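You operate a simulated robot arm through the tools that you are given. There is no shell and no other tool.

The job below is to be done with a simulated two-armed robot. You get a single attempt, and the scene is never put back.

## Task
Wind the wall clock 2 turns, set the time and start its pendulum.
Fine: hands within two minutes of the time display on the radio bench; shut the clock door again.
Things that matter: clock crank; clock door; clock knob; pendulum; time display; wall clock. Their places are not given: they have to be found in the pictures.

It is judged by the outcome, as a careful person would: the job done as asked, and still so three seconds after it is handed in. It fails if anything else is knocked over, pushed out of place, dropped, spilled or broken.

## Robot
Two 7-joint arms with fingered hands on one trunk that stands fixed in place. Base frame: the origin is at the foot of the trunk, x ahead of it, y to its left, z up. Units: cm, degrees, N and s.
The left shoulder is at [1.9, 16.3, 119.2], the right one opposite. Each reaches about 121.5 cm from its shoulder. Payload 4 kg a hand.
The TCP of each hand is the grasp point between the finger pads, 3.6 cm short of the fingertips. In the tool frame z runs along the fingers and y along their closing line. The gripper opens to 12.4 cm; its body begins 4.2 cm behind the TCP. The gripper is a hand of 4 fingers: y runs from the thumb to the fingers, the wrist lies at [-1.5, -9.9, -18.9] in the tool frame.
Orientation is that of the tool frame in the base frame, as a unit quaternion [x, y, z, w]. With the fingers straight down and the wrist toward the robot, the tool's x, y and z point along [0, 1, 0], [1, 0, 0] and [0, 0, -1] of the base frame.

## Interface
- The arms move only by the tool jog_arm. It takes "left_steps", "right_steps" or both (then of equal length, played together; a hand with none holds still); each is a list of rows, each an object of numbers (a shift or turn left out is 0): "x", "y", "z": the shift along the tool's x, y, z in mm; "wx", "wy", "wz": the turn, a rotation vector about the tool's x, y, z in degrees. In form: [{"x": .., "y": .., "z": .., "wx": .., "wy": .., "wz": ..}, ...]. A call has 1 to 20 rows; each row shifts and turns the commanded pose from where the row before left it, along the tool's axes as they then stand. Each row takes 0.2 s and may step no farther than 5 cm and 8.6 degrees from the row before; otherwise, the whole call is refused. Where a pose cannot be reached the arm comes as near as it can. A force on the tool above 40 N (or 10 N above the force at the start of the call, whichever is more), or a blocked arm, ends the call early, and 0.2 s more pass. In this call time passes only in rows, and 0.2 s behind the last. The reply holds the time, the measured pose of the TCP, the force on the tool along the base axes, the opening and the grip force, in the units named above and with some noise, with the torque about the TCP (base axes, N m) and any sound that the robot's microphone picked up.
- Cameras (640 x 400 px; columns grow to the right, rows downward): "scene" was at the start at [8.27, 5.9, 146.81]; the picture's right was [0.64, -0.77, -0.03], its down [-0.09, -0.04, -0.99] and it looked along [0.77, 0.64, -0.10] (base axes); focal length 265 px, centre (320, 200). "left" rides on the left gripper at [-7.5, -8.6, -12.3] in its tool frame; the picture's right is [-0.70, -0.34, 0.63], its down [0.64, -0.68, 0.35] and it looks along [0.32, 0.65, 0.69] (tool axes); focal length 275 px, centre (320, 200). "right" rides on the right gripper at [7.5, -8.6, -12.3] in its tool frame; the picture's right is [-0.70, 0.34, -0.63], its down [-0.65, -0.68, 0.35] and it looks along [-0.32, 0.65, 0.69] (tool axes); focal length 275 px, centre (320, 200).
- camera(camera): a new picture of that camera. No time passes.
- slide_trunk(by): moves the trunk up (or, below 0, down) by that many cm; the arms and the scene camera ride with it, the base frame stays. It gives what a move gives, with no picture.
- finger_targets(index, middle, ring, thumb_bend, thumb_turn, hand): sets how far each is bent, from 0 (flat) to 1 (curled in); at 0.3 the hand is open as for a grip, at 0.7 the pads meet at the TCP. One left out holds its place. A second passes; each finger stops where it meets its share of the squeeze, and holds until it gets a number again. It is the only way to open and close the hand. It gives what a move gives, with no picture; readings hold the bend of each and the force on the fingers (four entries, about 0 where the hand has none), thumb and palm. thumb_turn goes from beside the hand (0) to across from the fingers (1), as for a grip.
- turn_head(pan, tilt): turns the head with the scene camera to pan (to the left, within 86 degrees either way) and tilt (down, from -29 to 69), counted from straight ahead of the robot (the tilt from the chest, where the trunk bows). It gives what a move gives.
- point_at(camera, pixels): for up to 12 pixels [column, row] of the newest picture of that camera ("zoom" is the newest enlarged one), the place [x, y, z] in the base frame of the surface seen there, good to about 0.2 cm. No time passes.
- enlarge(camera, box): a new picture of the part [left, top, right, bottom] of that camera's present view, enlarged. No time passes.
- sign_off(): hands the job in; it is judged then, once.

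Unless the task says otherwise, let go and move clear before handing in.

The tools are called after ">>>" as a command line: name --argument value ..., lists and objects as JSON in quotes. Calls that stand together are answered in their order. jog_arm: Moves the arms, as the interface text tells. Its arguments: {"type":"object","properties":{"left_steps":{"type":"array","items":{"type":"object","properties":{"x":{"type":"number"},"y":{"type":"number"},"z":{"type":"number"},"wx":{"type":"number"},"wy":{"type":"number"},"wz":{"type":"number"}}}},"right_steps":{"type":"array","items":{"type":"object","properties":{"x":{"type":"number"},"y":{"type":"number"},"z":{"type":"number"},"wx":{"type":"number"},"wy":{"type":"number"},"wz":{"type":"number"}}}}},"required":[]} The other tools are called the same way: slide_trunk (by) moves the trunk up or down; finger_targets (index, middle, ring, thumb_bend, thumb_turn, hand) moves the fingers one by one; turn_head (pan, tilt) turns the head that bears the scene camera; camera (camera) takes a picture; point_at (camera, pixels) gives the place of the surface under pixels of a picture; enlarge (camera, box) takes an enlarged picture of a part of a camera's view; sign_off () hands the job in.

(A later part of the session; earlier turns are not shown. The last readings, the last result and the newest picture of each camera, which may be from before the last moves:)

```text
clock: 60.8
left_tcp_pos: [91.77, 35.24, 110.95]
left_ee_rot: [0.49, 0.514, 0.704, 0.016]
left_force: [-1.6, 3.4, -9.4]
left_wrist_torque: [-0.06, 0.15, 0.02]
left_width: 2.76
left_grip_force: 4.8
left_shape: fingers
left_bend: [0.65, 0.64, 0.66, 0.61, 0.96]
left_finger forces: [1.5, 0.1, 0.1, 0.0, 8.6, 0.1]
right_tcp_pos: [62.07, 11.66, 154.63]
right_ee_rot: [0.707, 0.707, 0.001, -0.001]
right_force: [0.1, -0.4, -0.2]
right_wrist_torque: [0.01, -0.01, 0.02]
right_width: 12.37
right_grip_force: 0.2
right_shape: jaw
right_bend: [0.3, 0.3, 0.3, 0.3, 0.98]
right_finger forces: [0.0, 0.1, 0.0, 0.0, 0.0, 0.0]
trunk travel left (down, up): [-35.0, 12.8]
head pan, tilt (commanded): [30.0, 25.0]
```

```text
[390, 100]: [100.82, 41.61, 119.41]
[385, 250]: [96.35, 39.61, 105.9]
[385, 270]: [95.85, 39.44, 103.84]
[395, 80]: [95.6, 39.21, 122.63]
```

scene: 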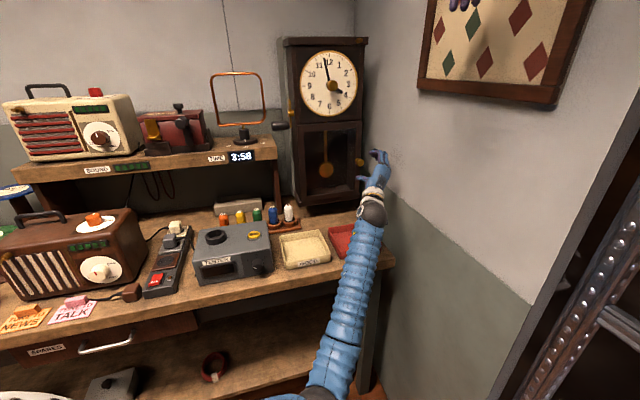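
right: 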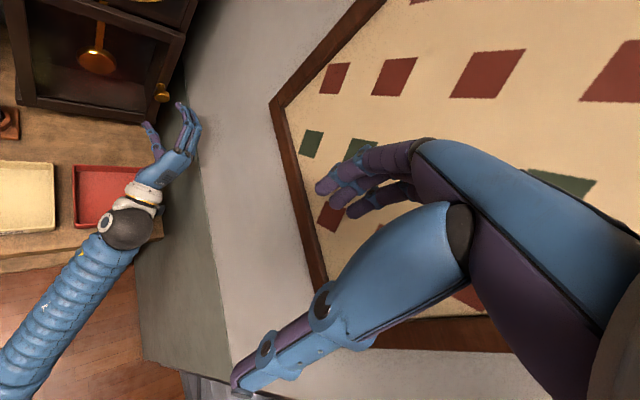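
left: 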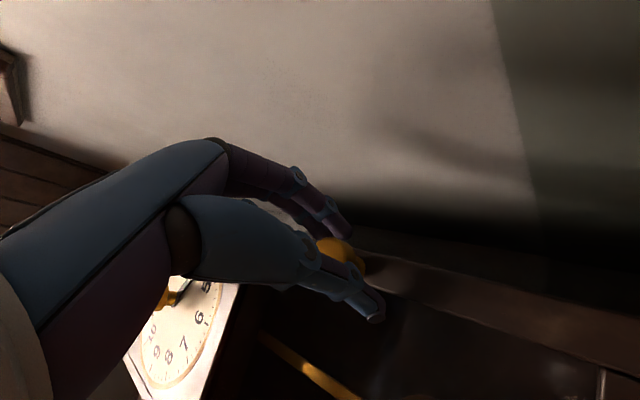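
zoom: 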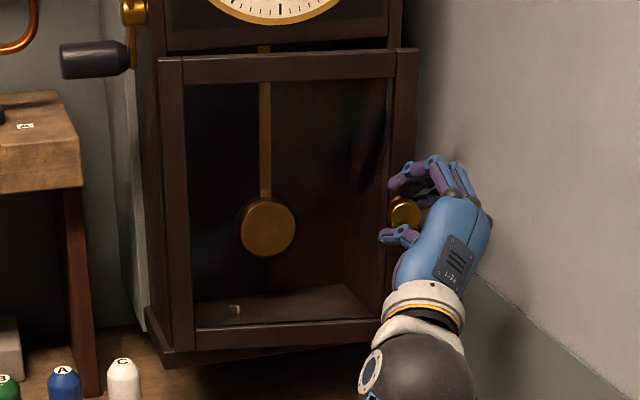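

The door has opened about 9° and follows the hand well. I'll keep swinging it along its arc, yawing the hand with the door.

>>> jog_arm --left_steps '[{"x": 3.7, "y": -3.4, "z": -13.9, "wx": -2.51, "wy": -2.79}, {"x": 3.7, "y": -3.4, "z": -13.9, "wx": -2.51, "wy": -2.79}, {"x": 3.7, "y": -3.4, "z": -13.9, "wx": -2.51, "wy": -2.79}, {"x": 3.7, "y": -3.4, "z": -13.9, "wx": -2.51, "wy": -2.79}, {"x": 3.7, "y": -3.4, "z": -13.9, "wx": -2.51, "wy": -2.79}, {"x": 3.7, "y": -3.4, "z": -13.9, "wx": -2.51, "wy": -2.79}]'

>>> enlarge --camera "right" --box '[0, 0, 260, 200]'

>>> camera --camera "scene"

```text
clock: 62.2
left_tcp_pos: [83.35, 32.82, 111.0]
left_ee_rot: [0.58, 0.411, 0.686, 0.157]
left_force: [-1.0, 5.2, -7.0]
left_wrist_torque: [-0.05, 0.12, 0.09]
left_width: 2.53
left_grip_force: 3.3
left_shape: fingers
left_bend: [0.66, 0.64, 0.66, 0.61, 0.96]
left_finger forces: [0.0, 0.1, 0.0, 0.0, 6.7, 0.0]
right_tcp_pos: [62.18, 11.77, 154.63]
right_ee_rot: [0.708, 0.707, 0.0, 0.001]
right_force: [-0.4, 0.7, -0.4]
right_wrist_torque: [-0.01, -0.03, -0.01]
right_width: 12.36
right_grip_force: 0.0
right_shape: jaw
right_bend: [0.3, 0.3, 0.3, 0.3, 0.98]
right_finger forces: [0.0, 0.0, 0.0, 0.1, 0.0, 0.0]
trunk travel left (down, up): [-35.0, 12.8]
head pan, tilt (commanded): [30.0, 25.0]
```

```text
2.00 times, centred on (130, 100) of right
```

zoom: 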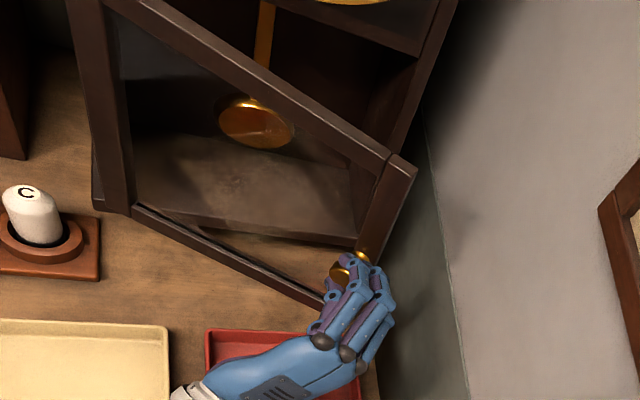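

```text
taken
```

scene: 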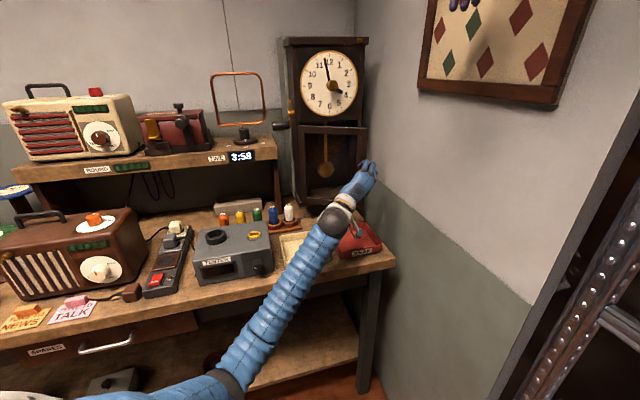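

The door is open about 30° and the red tray is undisturbed. I'll continue the swing.

>>> jog_arm --left_steps '[{"x": 3.7, "y": -3.4, "z": -13.9, "wx": -2.51, "wy": -2.79}, {"x": 3.7, "y": -3.4, "z": -13.9, "wx": -2.51, "wy": -2.79}, {"x": 3.7, "y": -3.4, "z": -13.9, "wx": -2.51, "wy": -2.79}, {"x": 3.7, "y": -3.4, "z": -13.9, "wx": -2.51, "wy": -2.79}, {"x": 3.7, "y": -3.4, "z": -13.9, "wx": -2.51, "wy": -2.79}, {"x": 3.7, "y": -3.4, "z": -13.9, "wx": -2.51, "wy": -2.79}]'

>>> enlarge --camera "right" --box '[0, 0, 260, 200]'

>>> camera --camera "scene"

```text
clock: 63.6
left_tcp_pos: [74.52, 33.77, 111.28]
left_ee_rot: [0.649, 0.289, 0.642, 0.288]
left_force: [1.2, 2.9, -5.8]
left_wrist_torque: [-0.02, 0.21, 0.06]
left_width: 2.42
left_grip_force: 2.2
left_shape: fingers
left_bend: [0.66, 0.64, 0.66, 0.62, 0.97]
left_finger forces: [0.0, 0.0, 0.0, 0.0, 5.1, 0.0]
right_tcp_pos: [62.09, 11.82, 154.57]
right_ee_rot: [0.707, 0.707, -0.001, 0.0]
right_force: [-0.5, -0.7, -0.1]
right_wrist_torque: [0.0, 0.01, 0.02]
right_width: 12.37
right_grip_force: 0.1
right_shape: jaw
right_bend: [0.3, 0.3, 0.3, 0.3, 0.98]
right_finger forces: [0.0, 0.0, 0.1, 0.0, 0.1, 0.1]
trunk travel left (down, up): [-35.0, 12.8]
head pan, tilt (commanded): [30.0, 25.0]
```

```text
2.00 times, centred on (130, 100) of right
```

zoom: 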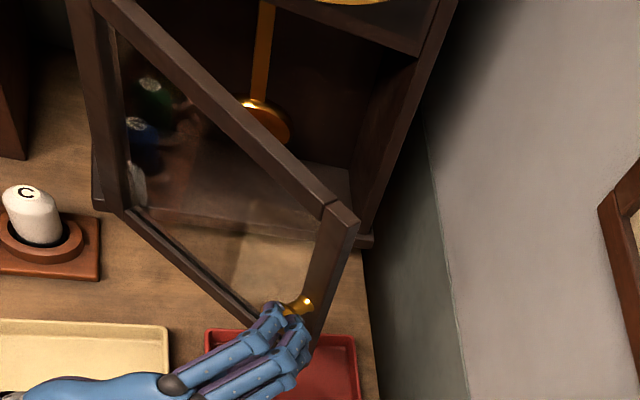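

```text
taken
```

scene: 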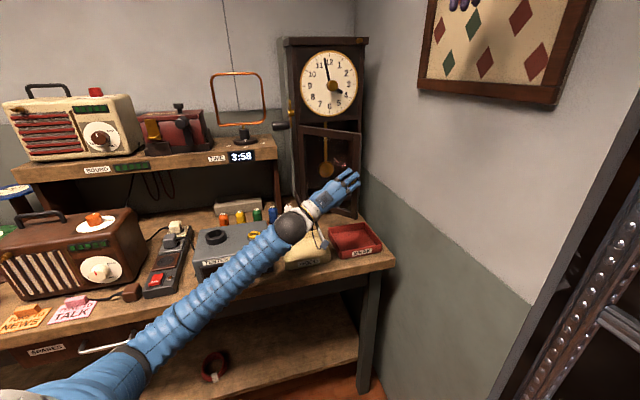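

The door is open about 52° and the fingers still hook the knob. I'll pull it further, without yawing the hand any more.

>>> jog_arm --left_steps '[{"x": 4, "y": -3.5, "z": -16}, {"x": 5, "y": -4.5, "z": -15}, {"x": 6, "y": -5.4, "z": -14}, {"x": 7, "y": -6, "z": -12}]'

>>> enlarge --camera "right" --box '[0, 0, 260, 200]'

>>> camera --camera "scene"

```text
clock: 64.6
left_tcp_pos: [68.82, 36.71, 111.2]
left_ee_rot: [0.648, 0.289, 0.643, 0.289]
left_force: [0.7, 0.0, 0.5]
left_wrist_torque: [0.01, -0.02, 0.01]
left_width: 1.63
left_grip_force: 0.1
left_shape: fingers
left_bend: [0.66, 0.64, 0.66, 0.64, 0.97]
left_finger forces: [0.0, 0.1, 0.0, 0.0, 0.0, 0.0]
right_tcp_pos: [62.14, 11.69, 154.71]
right_ee_rot: [0.707, 0.707, 0.001, 0.0]
right_force: [0.2, 0.4, -0.2]
right_wrist_torque: [0.01, 0.0, -0.02]
right_width: 12.37
right_grip_force: 0.1
right_shape: jaw
right_bend: [0.3, 0.3, 0.3, 0.3, 0.98]
right_finger forces: [0.1, 0.1, 0.1, 0.1, 0.0, 0.0]
trunk travel left (down, up): [-35.0, 12.8]
head pan, tilt (commanded): [30.0, 25.0]
```

```text
2.00 times, centred on (130, 100) of right
```

zoom: 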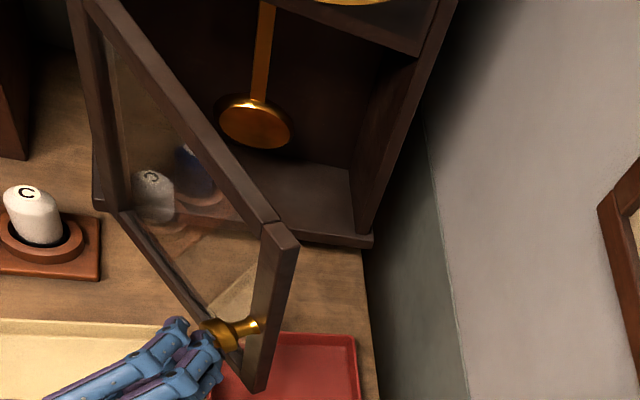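

```text
taken
```

scene: 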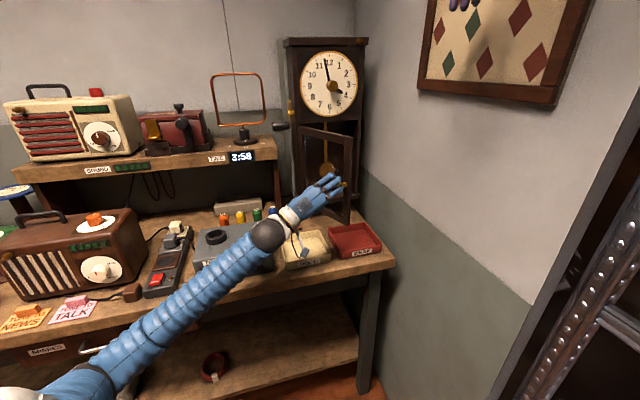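

The fingers slipped off the knob with the door at about 68°, and it stays there. I'll retract, roll the hand level, and go around the door's free edge to push it further open from the inside.

>>> jog_arm --left_steps '[{"z": -16, "wz": -8.4}, {"z": -16, "wz": -8.4}, {"z": -16, "wz": -8.4}, {"z": -16, "wz": -8.4}, {"z": -16, "wz": -8.4}, {"x": -40, "z": 8}, {"x": -40, "z": 10}, {"x": -40, "z": 12}, {"x": -35, "z": 12}, {"wy": 7.5}, {"wy": 7.5}, {"wy": 7.5}, {"wy": 7.5}, {"wy": 7.5}, {"wy": 7.5}]'

>>> camera --camera "scene"

>>> camera --camera "left"

>>> camera --camera "right"

```text
clock: 67.0
left_tcp_pos: [64.99, 24.57, 110.82]
left_ee_rot: [0.481, 0.495, 0.615, 0.382]
left_force: [-0.2, 0.0, 0.0]
left_wrist_torque: [-0.02, -0.03, -0.02]
left_width: 1.61
left_grip_force: 0.0
left_shape: fingers
left_bend: [0.66, 0.64, 0.66, 0.64, 0.98]
left_finger forces: [0.1, 0.0, 0.0, 0.0, 0.0, 0.0]
right_tcp_pos: [62.07, 11.66, 154.65]
right_ee_rot: [0.707, 0.707, 0.0, 0.0]
right_force: [-0.7, -0.2, 0.6]
right_wrist_torque: [0.02, 0.02, -0.02]
right_width: 12.34
right_grip_force: 0.0
right_shape: jaw
right_bend: [0.3, 0.3, 0.3, 0.3, 0.98]
right_finger forces: [0.0, 0.0, 0.0, 0.0, 0.0, 0.0]
trunk travel left (down, up): [-35.0, 12.8]
head pan, tilt (commanded): [30.0, 25.0]
stopped in row 11 (left hand): the arm was blocked; the commanded pose is now the measured one
```

```text
taken
```

scene: 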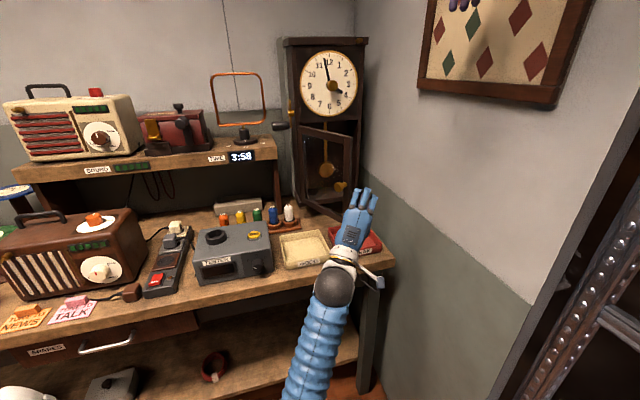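

```text
taken
```

left: 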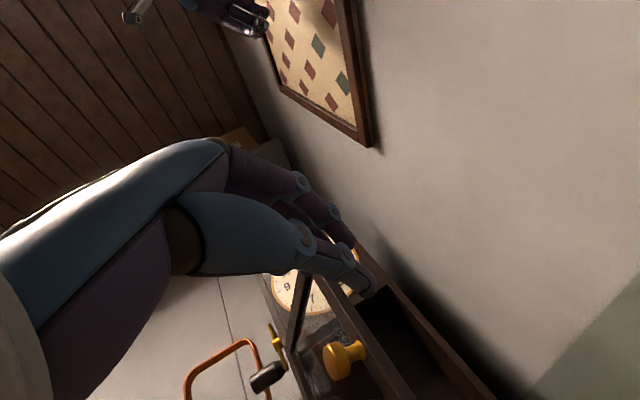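

```text
taken
```

right: 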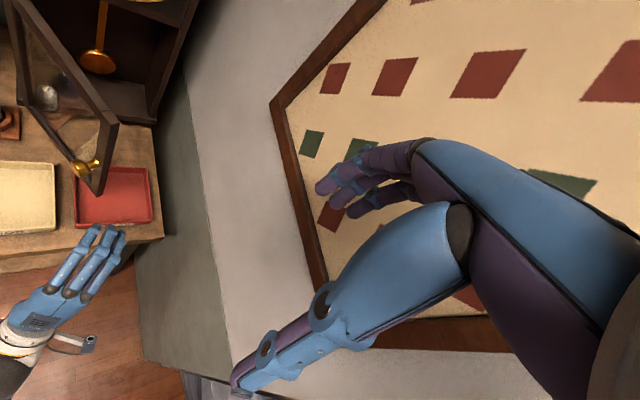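

The arm reported blocked partway through the turn, most likely at a joint limit with the elbow folded, as there was no force on the hand and nothing visible was touched. I'll move the hand forward to unfold the elbow, then continue the yaw.

>>> jog_arm --left_steps '[{"z": 30, "x": -15}, {"z": 30, "x": -15}, {"z": 30, "x": -15}, {"wy": 5}, {"wy": 6}, {"wy": 6}, {"wy": 6}, {"wy": 6}]'

>>> camera --camera "scene"

>>> camera --camera "right"

```text
clock: 68.1
left_tcp_pos: [74.58, 28.07, 109.14]
left_ee_rot: [0.464, 0.468, 0.697, 0.283]
left_force: [0.8, 1.0, -0.2]
left_wrist_torque: [0.02, 0.02, 0.01]
left_width: 1.62
left_grip_force: 0.1
left_shape: fingers
left_bend: [0.66, 0.64, 0.66, 0.64, 0.98]
left_finger forces: [0.0, 0.1, 0.0, 0.1, 0.0, 0.1]
right_tcp_pos: [62.01, 11.77, 154.94]
right_ee_rot: [0.706, 0.708, 0.002, 0.001]
right_force: [-1.1, -0.5, -0.2]
right_wrist_torque: [-0.02, -0.03, 0.03]
right_width: 12.35
right_grip_force: 0.1
right_shape: jaw
right_bend: [0.3, 0.3, 0.3, 0.3, 0.98]
right_finger forces: [0.0, 0.0, 0.0, 0.0, 0.1, 0.0]
trunk travel left (down, up): [-35.0, 12.8]
head pan, tilt (commanded): [30.0, 25.0]
stopped in row 5 (left hand): the arm was blocked; the commanded pose is now the measured one
```

```text
taken
```

scene: 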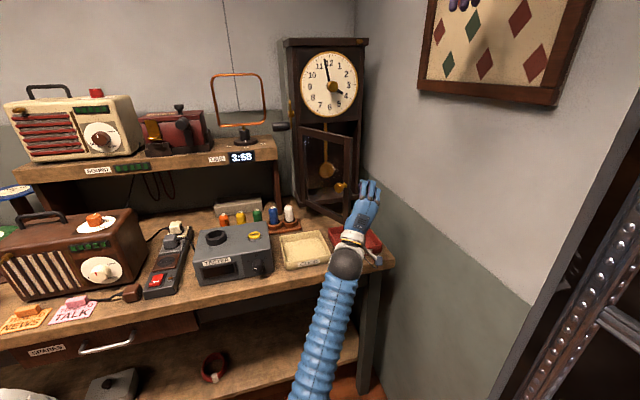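

```text
taken
```

right: 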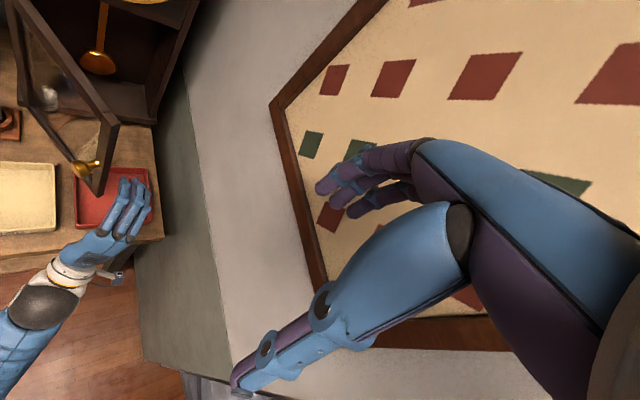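

The arm can't fold further to the right at this height (there is no contact force), so I'll take the route that worked before: rise and go forward, restore the earlier yaw and roll, then come down to the right of the open door.

>>> jog_arm --left_steps '[{"x": 12.2, "y": 39.2, "z": 26.4}, {"x": 12.2, "y": 39.2, "z": 26.4}, {"x": 12.2, "y": 39.2, "z": 26.4}, {"wx": 3.61, "wy": 2.91, "wz": 4.1}, {"wx": 3.61, "wy": 2.91, "wz": 4.1}, {"wx": 3.61, "wy": 2.91, "wz": 4.1}, {"wx": 3.61, "wy": 2.91, "wz": 4.1}, {"wx": 3.61, "wy": 2.91, "wz": 4.1}]'

>>> camera --camera "scene"

>>> camera --camera "right"

```text
clock: 69.9
left_tcp_pos: [80.75, 29.26, 122.23]
left_ee_rot: [0.486, 0.514, 0.706, 0.018]
left_force: [-0.1, -0.2, 0.3]
left_wrist_torque: [0.0, -0.02, 0.0]
left_width: 1.61
left_grip_force: 0.1
left_shape: fingers
left_bend: [0.66, 0.64, 0.66, 0.64, 0.98]
left_finger forces: [0.1, 0.0, 0.1, 0.1, 0.0, 0.1]
right_tcp_pos: [62.17, 11.56, 154.71]
right_ee_rot: [0.706, 0.708, 0.0, 0.0]
right_force: [-0.1, 0.6, 0.4]
right_wrist_torque: [-0.01, 0.0, 0.01]
right_width: 12.33
right_grip_force: 0.0
right_shape: jaw
right_bend: [0.3, 0.3, 0.3, 0.3, 0.98]
right_finger forces: [0.0, 0.1, 0.0, 0.0, 0.1, 0.0]
trunk travel left (down, up): [-35.0, 12.8]
head pan, tilt (commanded): [30.0, 25.0]
```

```text
taken
```

scene: 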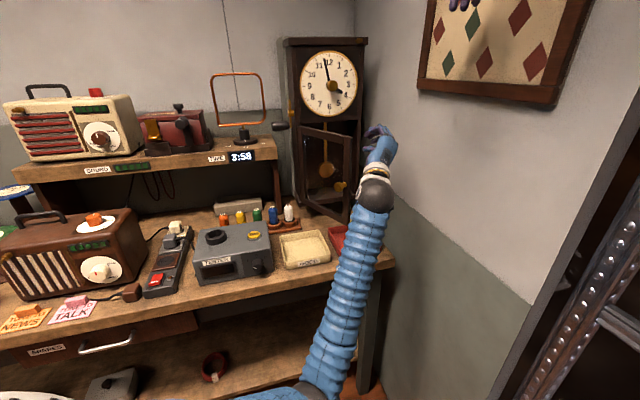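

```text
taken
```

right: 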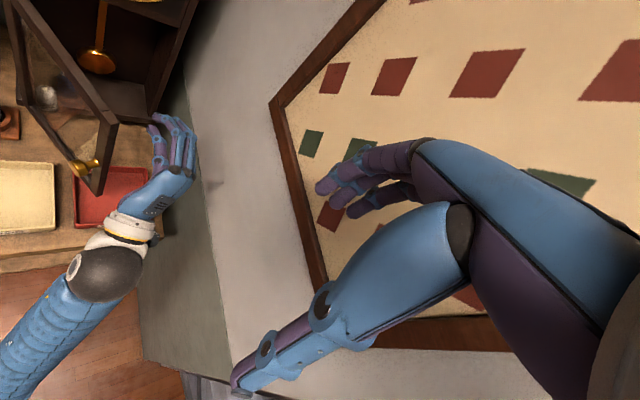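

The hand is back in the reachable posture to the right of the door. I'll descend, go in behind the free edge of the door, and look before sweeping left.

>>> jog_arm --left_steps '[{"x": -30.2, "y": -17.6}, {"x": -30.2, "y": -17.6}, {"x": -30.2, "y": -17.6}, {"z": 28}, {"z": 28}, {"z": 20}]'

>>> camera --camera "scene"

>>> enlarge --camera "right" --box '[0, 0, 260, 200]'

>>> camera --camera "left"

```text
clock: 71.3
left_tcp_pos: [88.59, 32.45, 111.94]
left_ee_rot: [0.487, 0.514, 0.706, 0.019]
left_force: [0.2, -0.2, 0.3]
left_wrist_torque: [0.01, -0.01, 0.02]
left_width: 1.59
left_grip_force: 0.1
left_shape: fingers
left_bend: [0.66, 0.64, 0.66, 0.64, 0.98]
left_finger forces: [0.1, 0.0, 0.0, 0.1, 0.0, 0.0]
right_tcp_pos: [62.08, 11.61, 154.62]
right_ee_rot: [0.708, 0.707, 0.001, -0.001]
right_force: [-0.3, -0.2, 0.2]
right_wrist_torque: [-0.04, 0.0, 0.0]
right_width: 12.36
right_grip_force: 0.0
right_shape: jaw
right_bend: [0.3, 0.3, 0.3, 0.3, 0.98]
right_finger forces: [0.0, 0.0, 0.1, 0.0, 0.0, 0.0]
trunk travel left (down, up): [-35.0, 12.8]
head pan, tilt (commanded): [30.0, 25.0]
```

```text
taken
```

scene: 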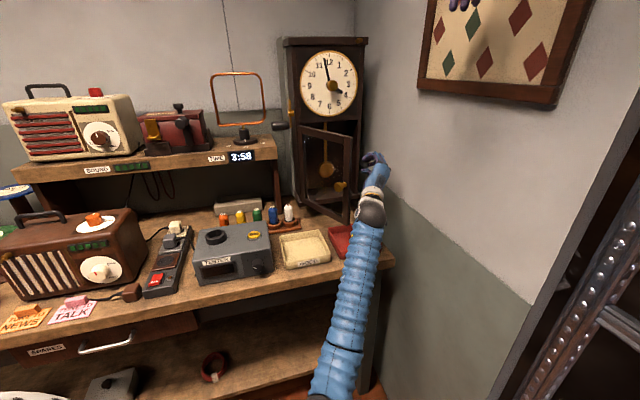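

```text
2.00 times, centred on (130, 100) of right
```

zoom: 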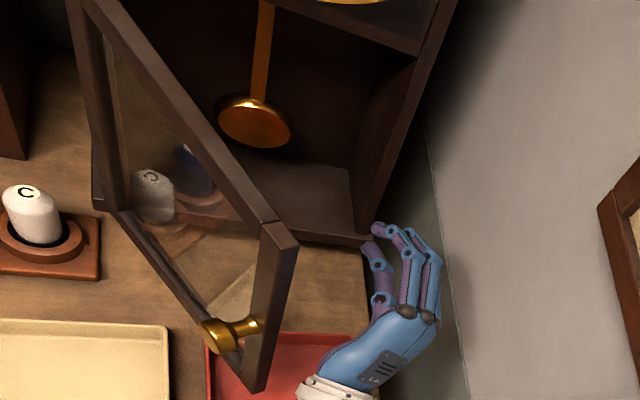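

```text
taken
```

left: 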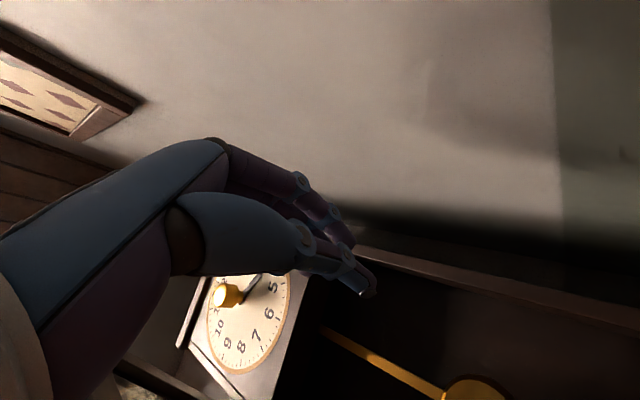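

The hand is to the right of the open door with space behind it. I'll sweep left to push the door further open.

>>> jog_arm --left_steps '[{"x": 14.9, "y": -13.4}, {"x": 14.9, "y": -13.4}, {"x": 14.9, "y": -13.4}, {"x": 14.9, "y": -13.4}, {"x": 14.9, "y": -13.4}, {"x": 14.9, "y": -13.4}]'

>>> enlarge --camera "right" --box '[0, 0, 260, 200]'

>>> camera --camera "scene"

```text
clock: 72.6
left_tcp_pos: [80.93, 39.2, 112.32]
left_ee_rot: [0.488, 0.509, 0.708, 0.022]
left_force: [-15.3, -35.5, -3.3]
left_wrist_torque: [1.02, -0.65, 1.87]
left_width: 1.57
left_grip_force: 18.3
left_shape: fingers
left_bend: [0.66, 0.64, 0.66, 0.64, 0.98]
left_finger forces: [0.1, 0.0, 0.1, 0.0, 1.1, 35.7]
right_tcp_pos: [62.07, 11.57, 154.72]
right_ee_rot: [0.707, 0.707, 0.001, 0.0]
right_force: [-0.9, -0.5, 0.0]
right_wrist_torque: [-0.03, 0.0, -0.02]
right_width: 12.37
right_grip_force: 0.1
right_shape: jaw
right_bend: [0.3, 0.3, 0.3, 0.3, 0.98]
right_finger forces: [0.0, 0.0, 0.0, 0.0, 0.1, 0.0]
trunk travel left (down, up): [-35.0, 12.8]
head pan, tilt (commanded): [30.0, 25.0]
stopped in row 6 (left hand): the force on the tool passed its limit at 45 N (the readings are from after the stop); the commanded pose is now the measured one
```

```text
2.00 times, centred on (130, 100) of right
```

zoom: 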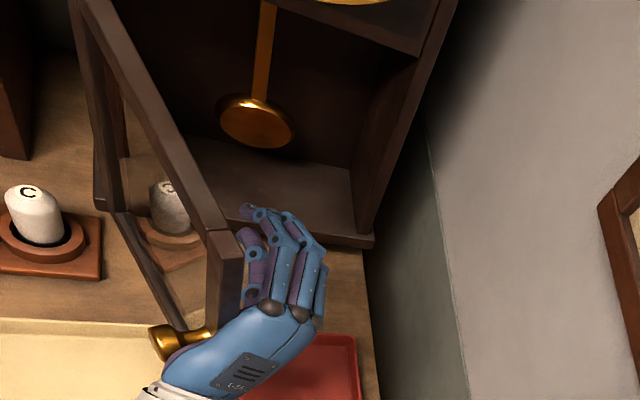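

```text
taken
```

scene: 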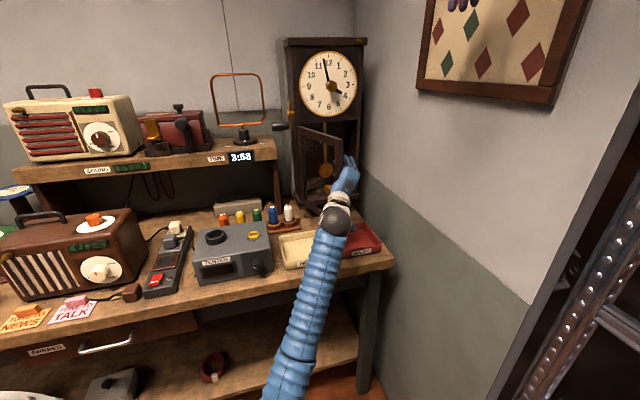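

The palm met the door's end edge and jammed at 38 N with the door around 78° open. I'll back off to the right and outward, then push its inner face with the fingers instead.

>>> jog_arm --left_steps '[{"x": -14.9, "y": 13.4}, {"x": -14.9, "y": 13.4}, {"z": -30}, {"z": -25}]'

>>> enlarge --camera "right" --box '[0, 0, 260, 200]'

>>> point_at --camera "zoom" --pixels '[[235, 260], [225, 300], [90, 60], [100, 200], [215, 235], [240, 245], [175, 340], [260, 130]]'

```text
clock: 73.6
left_tcp_pos: [79.88, 33.13, 112.17]
left_ee_rot: [0.489, 0.511, 0.707, 0.022]
left_force: [0.5, -0.6, 0.5]
left_wrist_torque: [-0.02, 0.0, 0.0]
left_width: 1.6
left_grip_force: 0.1
left_shape: fingers
left_bend: [0.66, 0.64, 0.66, 0.64, 0.98]
left_finger forces: [0.1, 0.1, 0.0, 0.1, 0.1, 0.0]
right_tcp_pos: [62.23, 11.79, 154.56]
right_ee_rot: [0.706, 0.708, 0.001, 0.0]
right_force: [-0.2, 0.7, 0.6]
right_wrist_torque: [0.03, 0.01, -0.01]
right_width: 12.38
right_grip_force: 0.1
right_shape: jaw
right_bend: [0.3, 0.3, 0.3, 0.3, 0.98]
right_finger forces: [0.0, 0.0, 0.0, 0.0, 0.0, 0.1]
trunk travel left (down, up): [-35.0, 12.8]
head pan, tilt (commanded): [30.0, 25.0]
```

```text
2.00 times, centred on (130, 100) of right
```

zoom: 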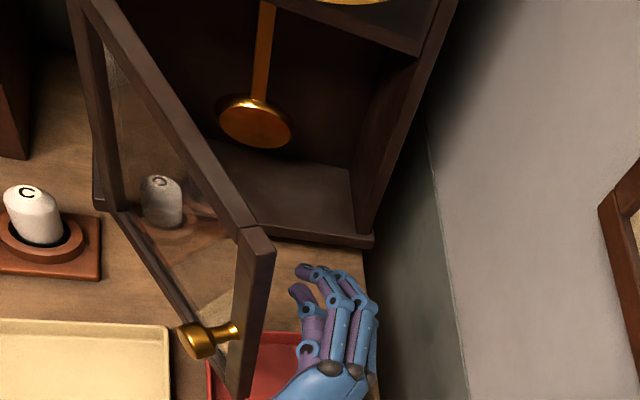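

```text
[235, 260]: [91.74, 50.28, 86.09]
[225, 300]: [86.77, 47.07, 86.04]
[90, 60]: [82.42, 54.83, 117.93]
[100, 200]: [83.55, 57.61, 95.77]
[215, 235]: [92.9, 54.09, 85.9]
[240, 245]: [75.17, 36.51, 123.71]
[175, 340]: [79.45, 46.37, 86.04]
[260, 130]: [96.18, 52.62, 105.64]
```

The door swung back to about 67°. I'll sweep left again with the fingers alongside its inner face.

>>> jog_arm --left_steps '[{"x": 14.9, "y": -13.4}, {"x": 14.9, "y": -13.4}, {"x": 14.9, "y": -13.4}, {"x": 14.9, "y": -13.4}, {"x": 14.9, "y": -13.4}]'

>>> enlarge --camera "right" --box '[0, 0, 260, 200]'

```text
clock: 74.8
left_tcp_pos: [72.83, 40.08, 111.98]
left_ee_rot: [0.488, 0.511, 0.707, 0.021]
left_force: [-0.7, 0.7, 0.0]
left_wrist_torque: [-0.04, -0.02, -0.01]
left_width: 1.62
left_grip_force: 0.5
left_shape: fingers
left_bend: [0.66, 0.64, 0.66, 0.64, 0.97]
left_finger forces: [0.1, 0.0, 0.0, 0.0, 0.1, 0.1]
right_tcp_pos: [62.09, 11.68, 154.6]
right_ee_rot: [0.707, 0.707, 0.001, -0.001]
right_force: [0.1, -0.3, 0.2]
right_wrist_torque: [0.0, 0.03, -0.01]
right_width: 12.39
right_grip_force: 0.1
right_shape: jaw
right_bend: [0.3, 0.3, 0.3, 0.3, 0.98]
right_finger forces: [0.0, 0.0, 0.0, 0.0, 0.0, 0.1]
trunk travel left (down, up): [-35.0, 12.8]
head pan, tilt (commanded): [30.0, 25.0]
```

```text
2.00 times, centred on (130, 100) of right
```

zoom: 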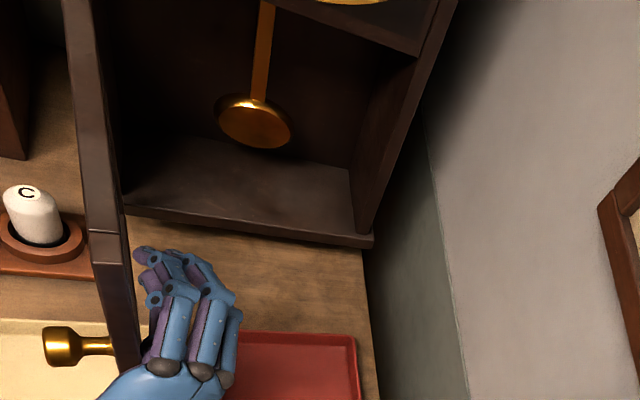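

The door now stands open at about 95° and the pendulum is fully exposed. I'll move the hand right, clear of the door, then raise the trunk so the forearm keeps clear of the table when the hand reaches low.

>>> jog_arm --left_steps '[{"x": -33.4, "y": 30.1}, {"x": -33.4, "y": 30.1}, {"x": -20, "y": 18}]'

>>> slide_trunk --by 12

>>> camera --camera "scene"

>>> camera --camera "right"

```text
clock: 75.6
left_tcp_pos: [81.04, 31.63, 112.07]
left_ee_rot: [0.488, 0.512, 0.707, 0.02]
left_force: [0.3, -0.4, 0.3]
left_wrist_torque: [0.0, 0.0, 0.0]
left_width: 1.57
left_grip_force: 0.1
left_shape: fingers
left_bend: [0.66, 0.64, 0.66, 0.64, 0.97]
left_finger forces: [0.1, 0.1, 0.0, 0.1, 0.0, 0.0]
right_tcp_pos: [62.19, 11.6, 154.64]
right_ee_rot: [0.706, 0.708, 0.001, -0.001]
right_force: [-0.3, -0.3, 1.3]
right_wrist_torque: [0.04, -0.02, 0.01]
right_width: 12.36
right_grip_force: 0.1
right_shape: jaw
right_bend: [0.3, 0.3, 0.3, 0.3, 0.98]
right_finger forces: [0.0, 0.0, 0.0, 0.0, 0.1, 0.0]
trunk travel left (down, up): [-35.0, 12.8]
head pan, tilt (commanded): [30.0, 25.0]
```

```text
clock: 77.1
left_tcp_pos: [81.12, 31.78, 124.2]
left_ee_rot: [0.488, 0.512, 0.707, 0.021]
left_force: [0.5, 0.8, -0.3]
left_wrist_torque: [0.03, 0.02, -0.01]
left_width: 1.61
left_grip_force: 0.0
left_shape: fingers
left_bend: [0.66, 0.64, 0.66, 0.64, 0.97]
left_finger forces: [0.0, 0.0, 0.1, 0.0, 0.0, 0.1]
right_tcp_pos: [62.15, 11.65, 166.51]
right_ee_rot: [0.708, 0.706, 0.001, 0.0]
right_force: [0.0, 0.4, 0.4]
right_wrist_torque: [-0.02, -0.02, -0.04]
right_width: 12.39
right_grip_force: 0.0
right_shape: jaw
right_bend: [0.3, 0.3, 0.3, 0.3, 0.98]
right_finger forces: [0.0, 0.0, 0.1, 0.0, 0.0, 0.0]
trunk travel left (down, up): [-47.0, 0.8]
head pan, tilt (commanded): [30.0, 25.0]
```

```text
taken
```

scene: 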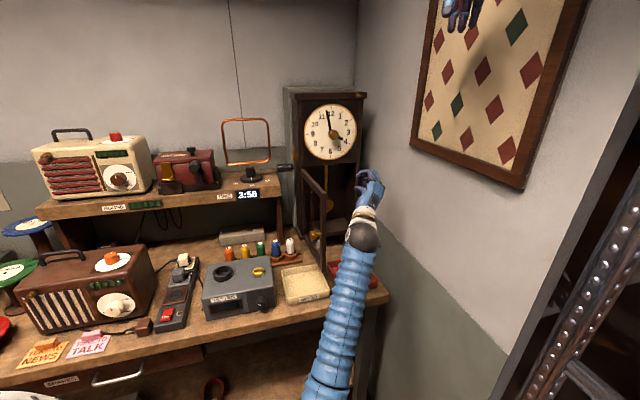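

```text
taken
```

right: 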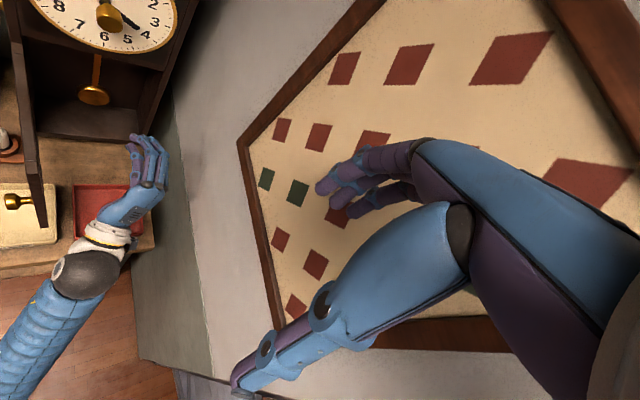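

The door stays open and the pendulum is in view of the right camera at (95, 94). I'll measure the bob and rod before reaching in.

>>> enlarge --camera "right" --box '[20, 40, 150, 140]'

>>> point_at --camera "zoom" --pixels '[[363, 265], [300, 255], [435, 275], [365, 295], [370, 180], [60, 200], [90, 350], [520, 250], [545, 330], [330, 380]]'

>>> enlarge --camera "scene" --box '[280, 140, 400, 270]'

>>> point_at --camera "zoom" --pixels '[[322, 215], [318, 150], [330, 205], [315, 230], [365, 250], [280, 150], [300, 310]]'

```text
4.00 times, centred on (85, 90) of right
```

zoom: 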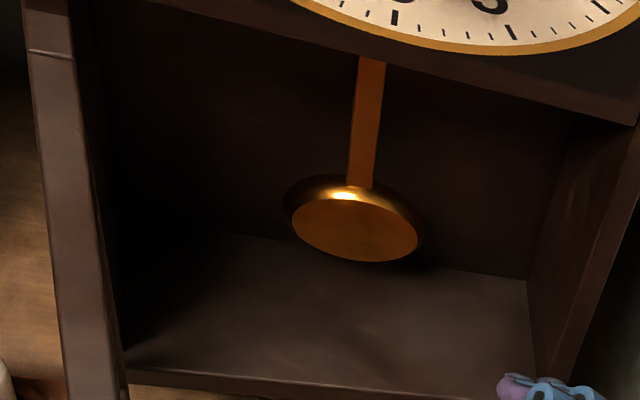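

```text
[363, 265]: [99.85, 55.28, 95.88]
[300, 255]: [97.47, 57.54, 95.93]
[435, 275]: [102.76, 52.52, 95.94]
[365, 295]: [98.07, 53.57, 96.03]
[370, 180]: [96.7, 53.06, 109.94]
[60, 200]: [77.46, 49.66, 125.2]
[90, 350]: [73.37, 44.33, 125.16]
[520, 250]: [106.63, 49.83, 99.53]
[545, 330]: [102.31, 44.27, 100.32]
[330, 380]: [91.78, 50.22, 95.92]
```

```text
3.08 times, centred on (340, 205) of scene
```

zoom: 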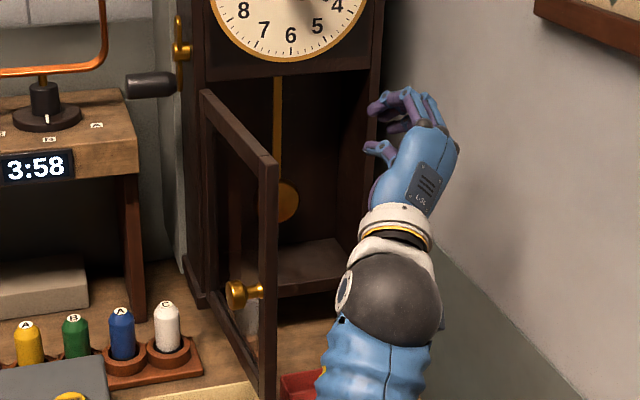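

```text
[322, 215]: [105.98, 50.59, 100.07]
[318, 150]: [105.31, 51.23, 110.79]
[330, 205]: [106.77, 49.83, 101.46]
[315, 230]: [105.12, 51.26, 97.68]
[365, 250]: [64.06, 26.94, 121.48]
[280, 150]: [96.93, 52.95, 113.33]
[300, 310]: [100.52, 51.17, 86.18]
```

The bob is centred at about z = 105.9 with a radius of about 2.9 cm, and the interior is clear to about 10 cm on each side. I'll close the beak fully, lower it to the right of the pendulum, and come to just in front of the opening.

>>> finger_targets --hand "left" --index 0.7 --middle 0.7 --ring 0.7 --thumb_bend 0.7

>>> jog_arm --left_steps '[{"x": -33, "y": -26.5}, {"x": -33, "y": -26.5}, {"x": -33, "y": -26.5}, {"x": -33, "y": -26.5}, {"z": 40}, {"z": 40}, {"z": 30}]'

>>> camera --camera "scene"

>>> enlarge --camera "right" --box '[0, 20, 200, 180]'

>>> camera --camera "left"

```text
clock: 78.1
left_tcp_pos: [80.97, 31.66, 124.14]
left_ee_rot: [0.488, 0.512, 0.707, 0.021]
left_force: [0.9, 0.0, -1.0]
left_wrist_torque: [0.03, -0.01, 0.0]
left_width: 0.13
left_grip_force: 0.1
left_shape: fingers
left_bend: [0.7, 0.7, 0.7, 0.7, 0.97]
left_finger forces: [0.0, 0.0, 0.0, 0.0, 0.0, 0.0]
right_tcp_pos: [62.2, 11.66, 166.6]
right_ee_rot: [0.708, 0.707, 0.0, -0.001]
right_force: [0.4, 0.4, 0.4]
right_wrist_torque: [-0.02, 0.0, 0.03]
right_width: 12.38
right_grip_force: 0.0
right_shape: jaw
right_bend: [0.3, 0.3, 0.3, 0.3, 0.98]
right_finger forces: [0.1, 0.0, 0.1, 0.1, 0.0, 0.0]
trunk travel left (down, up): [-47.0, 0.8]
head pan, tilt (commanded): [30.0, 25.0]
```

```text
clock: 79.2
left_tcp_pos: [83.22, 37.52, 108.42]
left_ee_rot: [0.478, 0.474, 0.739, -0.028]
left_force: [-0.3, 0.6, -0.1]
left_wrist_torque: [0.0, 0.02, 0.01]
left_width: 0.11
left_grip_force: 0.0
left_shape: fingers
left_bend: [0.7, 0.7, 0.7, 0.7, 0.97]
left_finger forces: [0.1, 0.0, 0.0, 0.1, 0.1, 0.0]
right_tcp_pos: [62.15, 11.79, 166.67]
right_ee_rot: [0.706, 0.708, 0.0, -0.001]
right_force: [0.6, -0.2, 0.8]
right_wrist_torque: [0.03, -0.02, 0.01]
right_width: 12.36
right_grip_force: 0.1
right_shape: jaw
right_bend: [0.3, 0.3, 0.3, 0.3, 0.98]
right_finger forces: [0.0, 0.0, 0.1, 0.0, 0.1, 0.0]
trunk travel left (down, up): [-47.0, 0.8]
head pan, tilt (commanded): [30.0, 25.0]
stopped in row 5 (left hand): the arm was blocked; the commanded pose is now the measured one
```

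```text
taken
```

scene: 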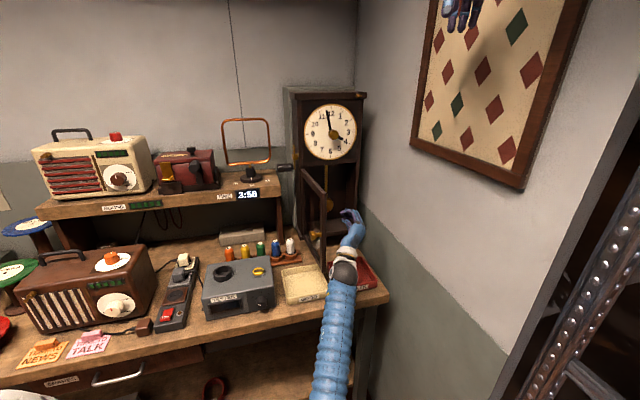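

```text
2.50 times, centred on (100, 100) of right
```

zoom: 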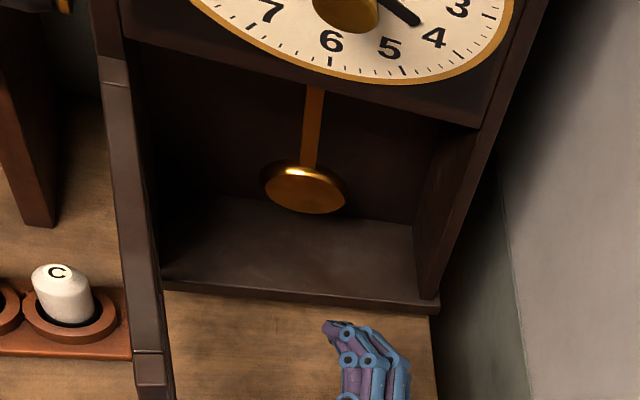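

```text
taken
```

left: 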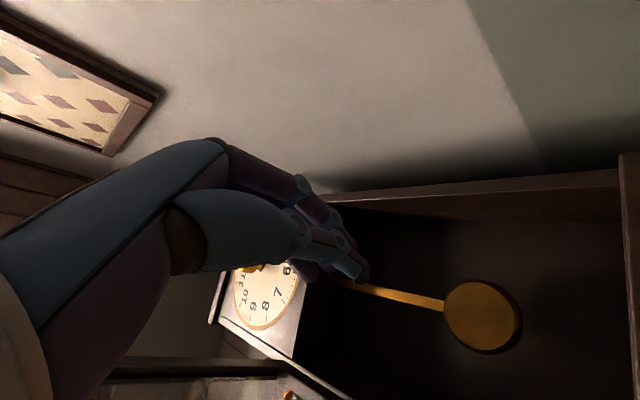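

The arm was blocked again with no force at the hand. I'll check the forearm's height over the table edge to see if that is what it's touching.

>>> point_at --camera "scene" --pixels '[[340, 275], [338, 300], [335, 320], [332, 350], [328, 390], [322, 300], [318, 330], [310, 312], [365, 290], [380, 290], [355, 300], [350, 250]]'

>>> enlarge --camera "scene" --box '[280, 230, 400, 400]'

```text
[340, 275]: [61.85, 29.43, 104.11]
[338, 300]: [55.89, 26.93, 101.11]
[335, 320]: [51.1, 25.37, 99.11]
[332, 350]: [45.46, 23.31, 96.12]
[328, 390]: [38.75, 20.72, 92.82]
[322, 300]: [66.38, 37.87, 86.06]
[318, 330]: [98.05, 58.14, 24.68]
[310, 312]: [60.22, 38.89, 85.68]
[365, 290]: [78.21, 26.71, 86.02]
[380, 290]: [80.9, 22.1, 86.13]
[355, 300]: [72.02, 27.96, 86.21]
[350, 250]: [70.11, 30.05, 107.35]
```

```text
2.35 times, centred on (340, 315) of scene
```

zoom: 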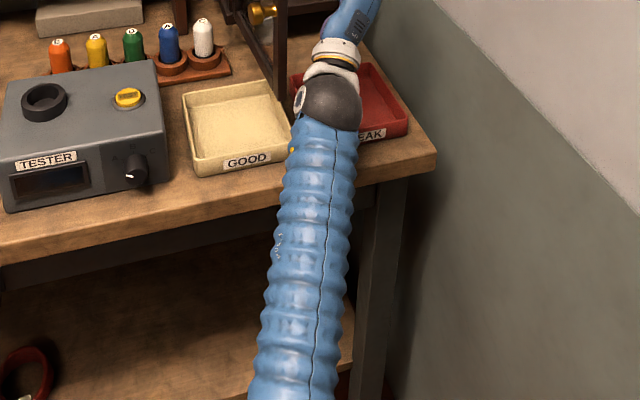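

The forearm clears the table by about 10 cm, so this is a joint limit made worse by the raised trunk. I'll raise the hand, restore its orientation, and lower the trunk back. Then I'll push on the pendulum rod at about z = 113, a height the arm can reach.

>>> jog_arm --left_steps '[{"x": 29.3, "y": 27, "z": 3.7}, {"x": 29.3, "y": 27, "z": 3.7}, {"x": 29.3, "y": 27, "z": 3.7}, {"x": 29.3, "y": 27, "z": 3.7}, {"wx": 2.46, "wy": -5.16, "wz": -5.48}]'

>>> slide_trunk --by -12

>>> camera --camera "scene"

>>> enlarge --camera "right" --box '[0, 0, 240, 200]'

```text
clock: 80.4
left_tcp_pos: [83.31, 37.25, 124.35]
left_ee_rot: [0.487, 0.513, 0.706, 0.019]
left_force: [1.2, -0.8, 0.9]
left_wrist_torque: [0.0, -0.02, 0.02]
left_width: 0.11
left_grip_force: 0.0
left_shape: fingers
left_bend: [0.7, 0.7, 0.7, 0.7, 0.97]
left_finger forces: [0.1, 0.0, 0.0, 0.0, 0.1, 0.1]
right_tcp_pos: [62.06, 11.48, 166.6]
right_ee_rot: [0.708, 0.707, 0.001, 0.0]
right_force: [0.1, -0.3, -0.6]
right_wrist_torque: [0.04, 0.01, -0.06]
right_width: 12.41
right_grip_force: 0.0
right_shape: jaw
right_bend: [0.3, 0.3, 0.3, 0.3, 0.98]
right_finger forces: [0.0, 0.0, 0.0, 0.1, 0.1, 0.0]
trunk travel left (down, up): [-47.0, 0.8]
head pan, tilt (commanded): [30.0, 25.0]
```

```text
clock: 81.9
left_tcp_pos: [83.3, 37.34, 112.42]
left_ee_rot: [0.486, 0.513, 0.707, 0.019]
left_force: [-0.4, -0.7, 0.9]
left_wrist_torque: [-0.01, -0.02, 0.0]
left_width: 0.12
left_grip_force: 0.0
left_shape: fingers
left_bend: [0.7, 0.7, 0.7, 0.7, 0.97]
left_finger forces: [0.1, 0.0, 0.0, 0.1, 0.1, 0.0]
right_tcp_pos: [62.1, 11.68, 154.63]
right_ee_rot: [0.707, 0.707, 0.0, -0.001]
right_force: [-0.5, -0.7, 0.6]
right_wrist_torque: [0.06, 0.01, 0.01]
right_width: 12.4
right_grip_force: 0.0
right_shape: jaw
right_bend: [0.3, 0.3, 0.3, 0.3, 0.98]
right_finger forces: [0.1, 0.1, 0.0, 0.0, 0.0, 0.0]
trunk travel left (down, up): [-35.0, 12.8]
head pan, tilt (commanded): [30.0, 25.0]
```

```text
taken
```

scene: 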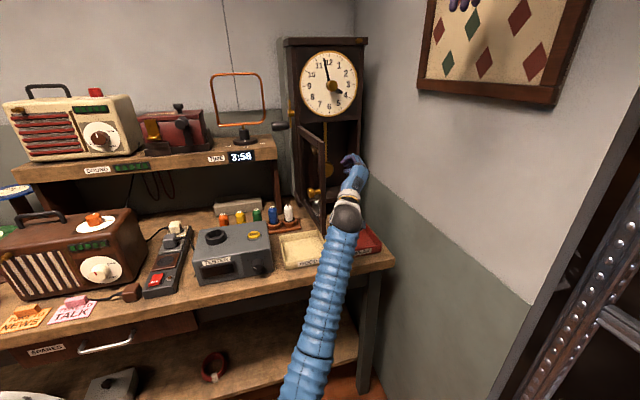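

```text
2.00 times, centred on (120, 100) of right
```

zoom: 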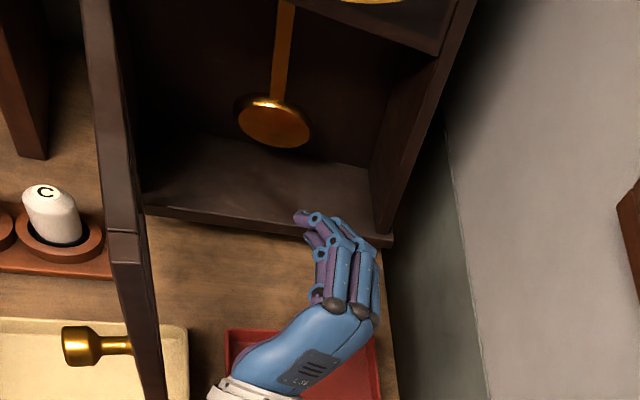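

The trunk is back down and the hand is in front of the open case. I'll shift right 4 cm and move forward to the opening.

>>> jog_arm --left_steps '[{"x": -31, "y": 28}, {"z": 35}, {"z": 35}, {"z": 35}, {"z": 15}]'

>>> camera --camera "left"

>>> enlarge --camera "right" --box '[0, 0, 240, 200]'

>>> camera --camera "scene"

```text
clock: 83.1
left_tcp_pos: [94.87, 42.81, 112.31]
left_ee_rot: [0.487, 0.513, 0.706, 0.018]
left_force: [-0.1, 0.6, -0.7]
left_wrist_torque: [-0.02, -0.03, 0.0]
left_width: 0.13
left_grip_force: 0.1
left_shape: fingers
left_bend: [0.7, 0.7, 0.7, 0.7, 0.97]
left_finger forces: [0.1, 0.1, 0.0, 0.0, 0.1, 0.0]
right_tcp_pos: [62.13, 11.57, 154.63]
right_ee_rot: [0.707, 0.707, 0.001, 0.0]
right_force: [0.2, -0.5, 0.1]
right_wrist_torque: [0.01, 0.02, 0.03]
right_width: 12.38
right_grip_force: 0.0
right_shape: jaw
right_bend: [0.3, 0.3, 0.3, 0.3, 0.98]
right_finger forces: [0.0, 0.0, 0.0, 0.1, 0.0, 0.0]
trunk travel left (down, up): [-35.0, 12.8]
head pan, tilt (commanded): [30.0, 25.0]
```

```text
taken
```

left: 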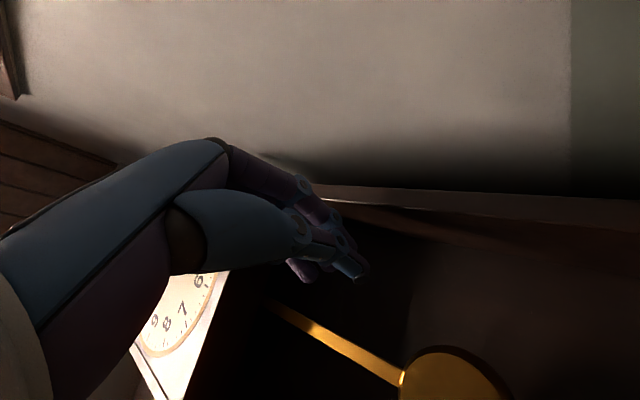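

```text
2.00 times, centred on (120, 100) of right
```

zoom: 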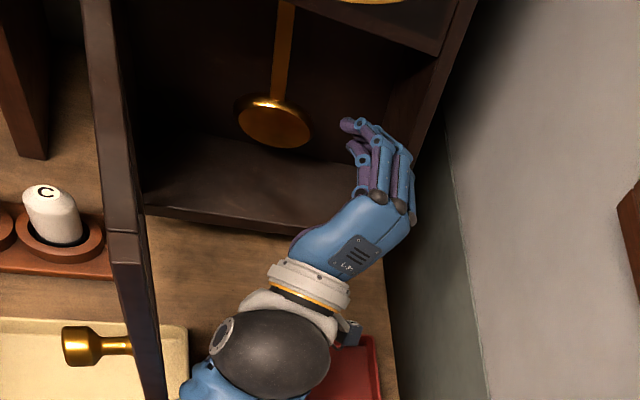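

```text
taken
```

scene: 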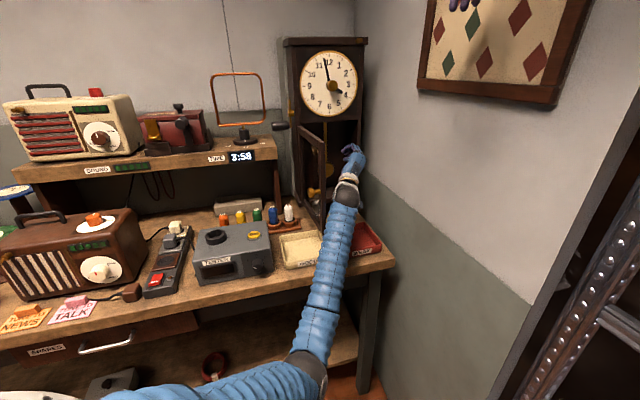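

The beak is at the opening, slightly right of the rod, but the knuckles are near the right jamb. I'll shift left 1.8 cm and then go in beside the rod.

>>> jog_arm --left_steps '[{"x": 13.4, "y": -12}, {"z": 20}, {"z": 20}, {"z": 18}]'

>>> camera --camera "left"

>>> enlarge --camera "right" --box '[60, 0, 200, 110]'

```text
clock: 84.1
left_tcp_pos: [97.7, 46.34, 112.42]
left_ee_rot: [0.49, 0.509, 0.707, 0.022]
left_force: [0.6, 0.4, 0.9]
left_wrist_torque: [-0.01, 0.0, -0.05]
left_width: 0.14
left_grip_force: 0.1
left_shape: fingers
left_bend: [0.7, 0.7, 0.7, 0.7, 0.97]
left_finger forces: [0.1, 0.0, 0.0, 0.1, 0.0, 0.0]
right_tcp_pos: [61.68, 10.83, 154.74]
right_ee_rot: [0.707, 0.707, 0.004, -0.001]
right_force: [0.2, 0.8, -0.4]
right_wrist_torque: [0.0, -0.01, 0.0]
right_width: 12.38
right_grip_force: 0.1
right_shape: jaw
right_bend: [0.3, 0.3, 0.3, 0.3, 0.98]
right_finger forces: [0.1, 0.1, 0.0, 0.1, 0.1, 0.0]
trunk travel left (down, up): [-35.0, 12.8]
head pan, tilt (commanded): [30.0, 25.0]
```

```text
taken
```

left: 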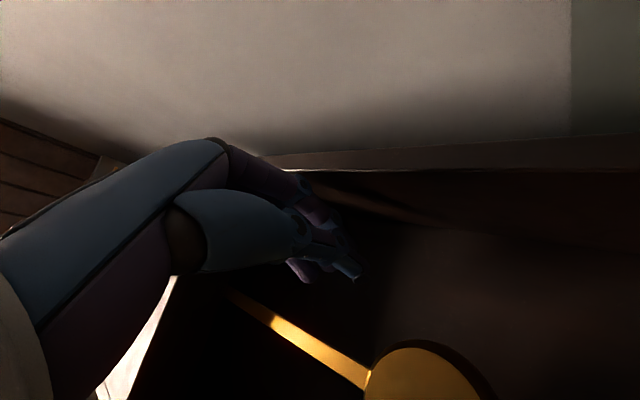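

```text
3.64 times, centred on (130, 55) of right
```

zoom: 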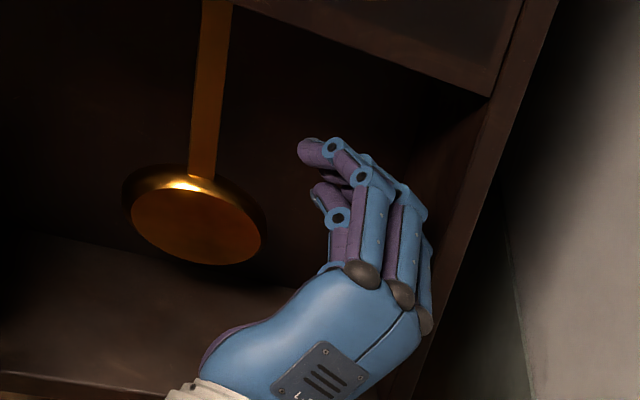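

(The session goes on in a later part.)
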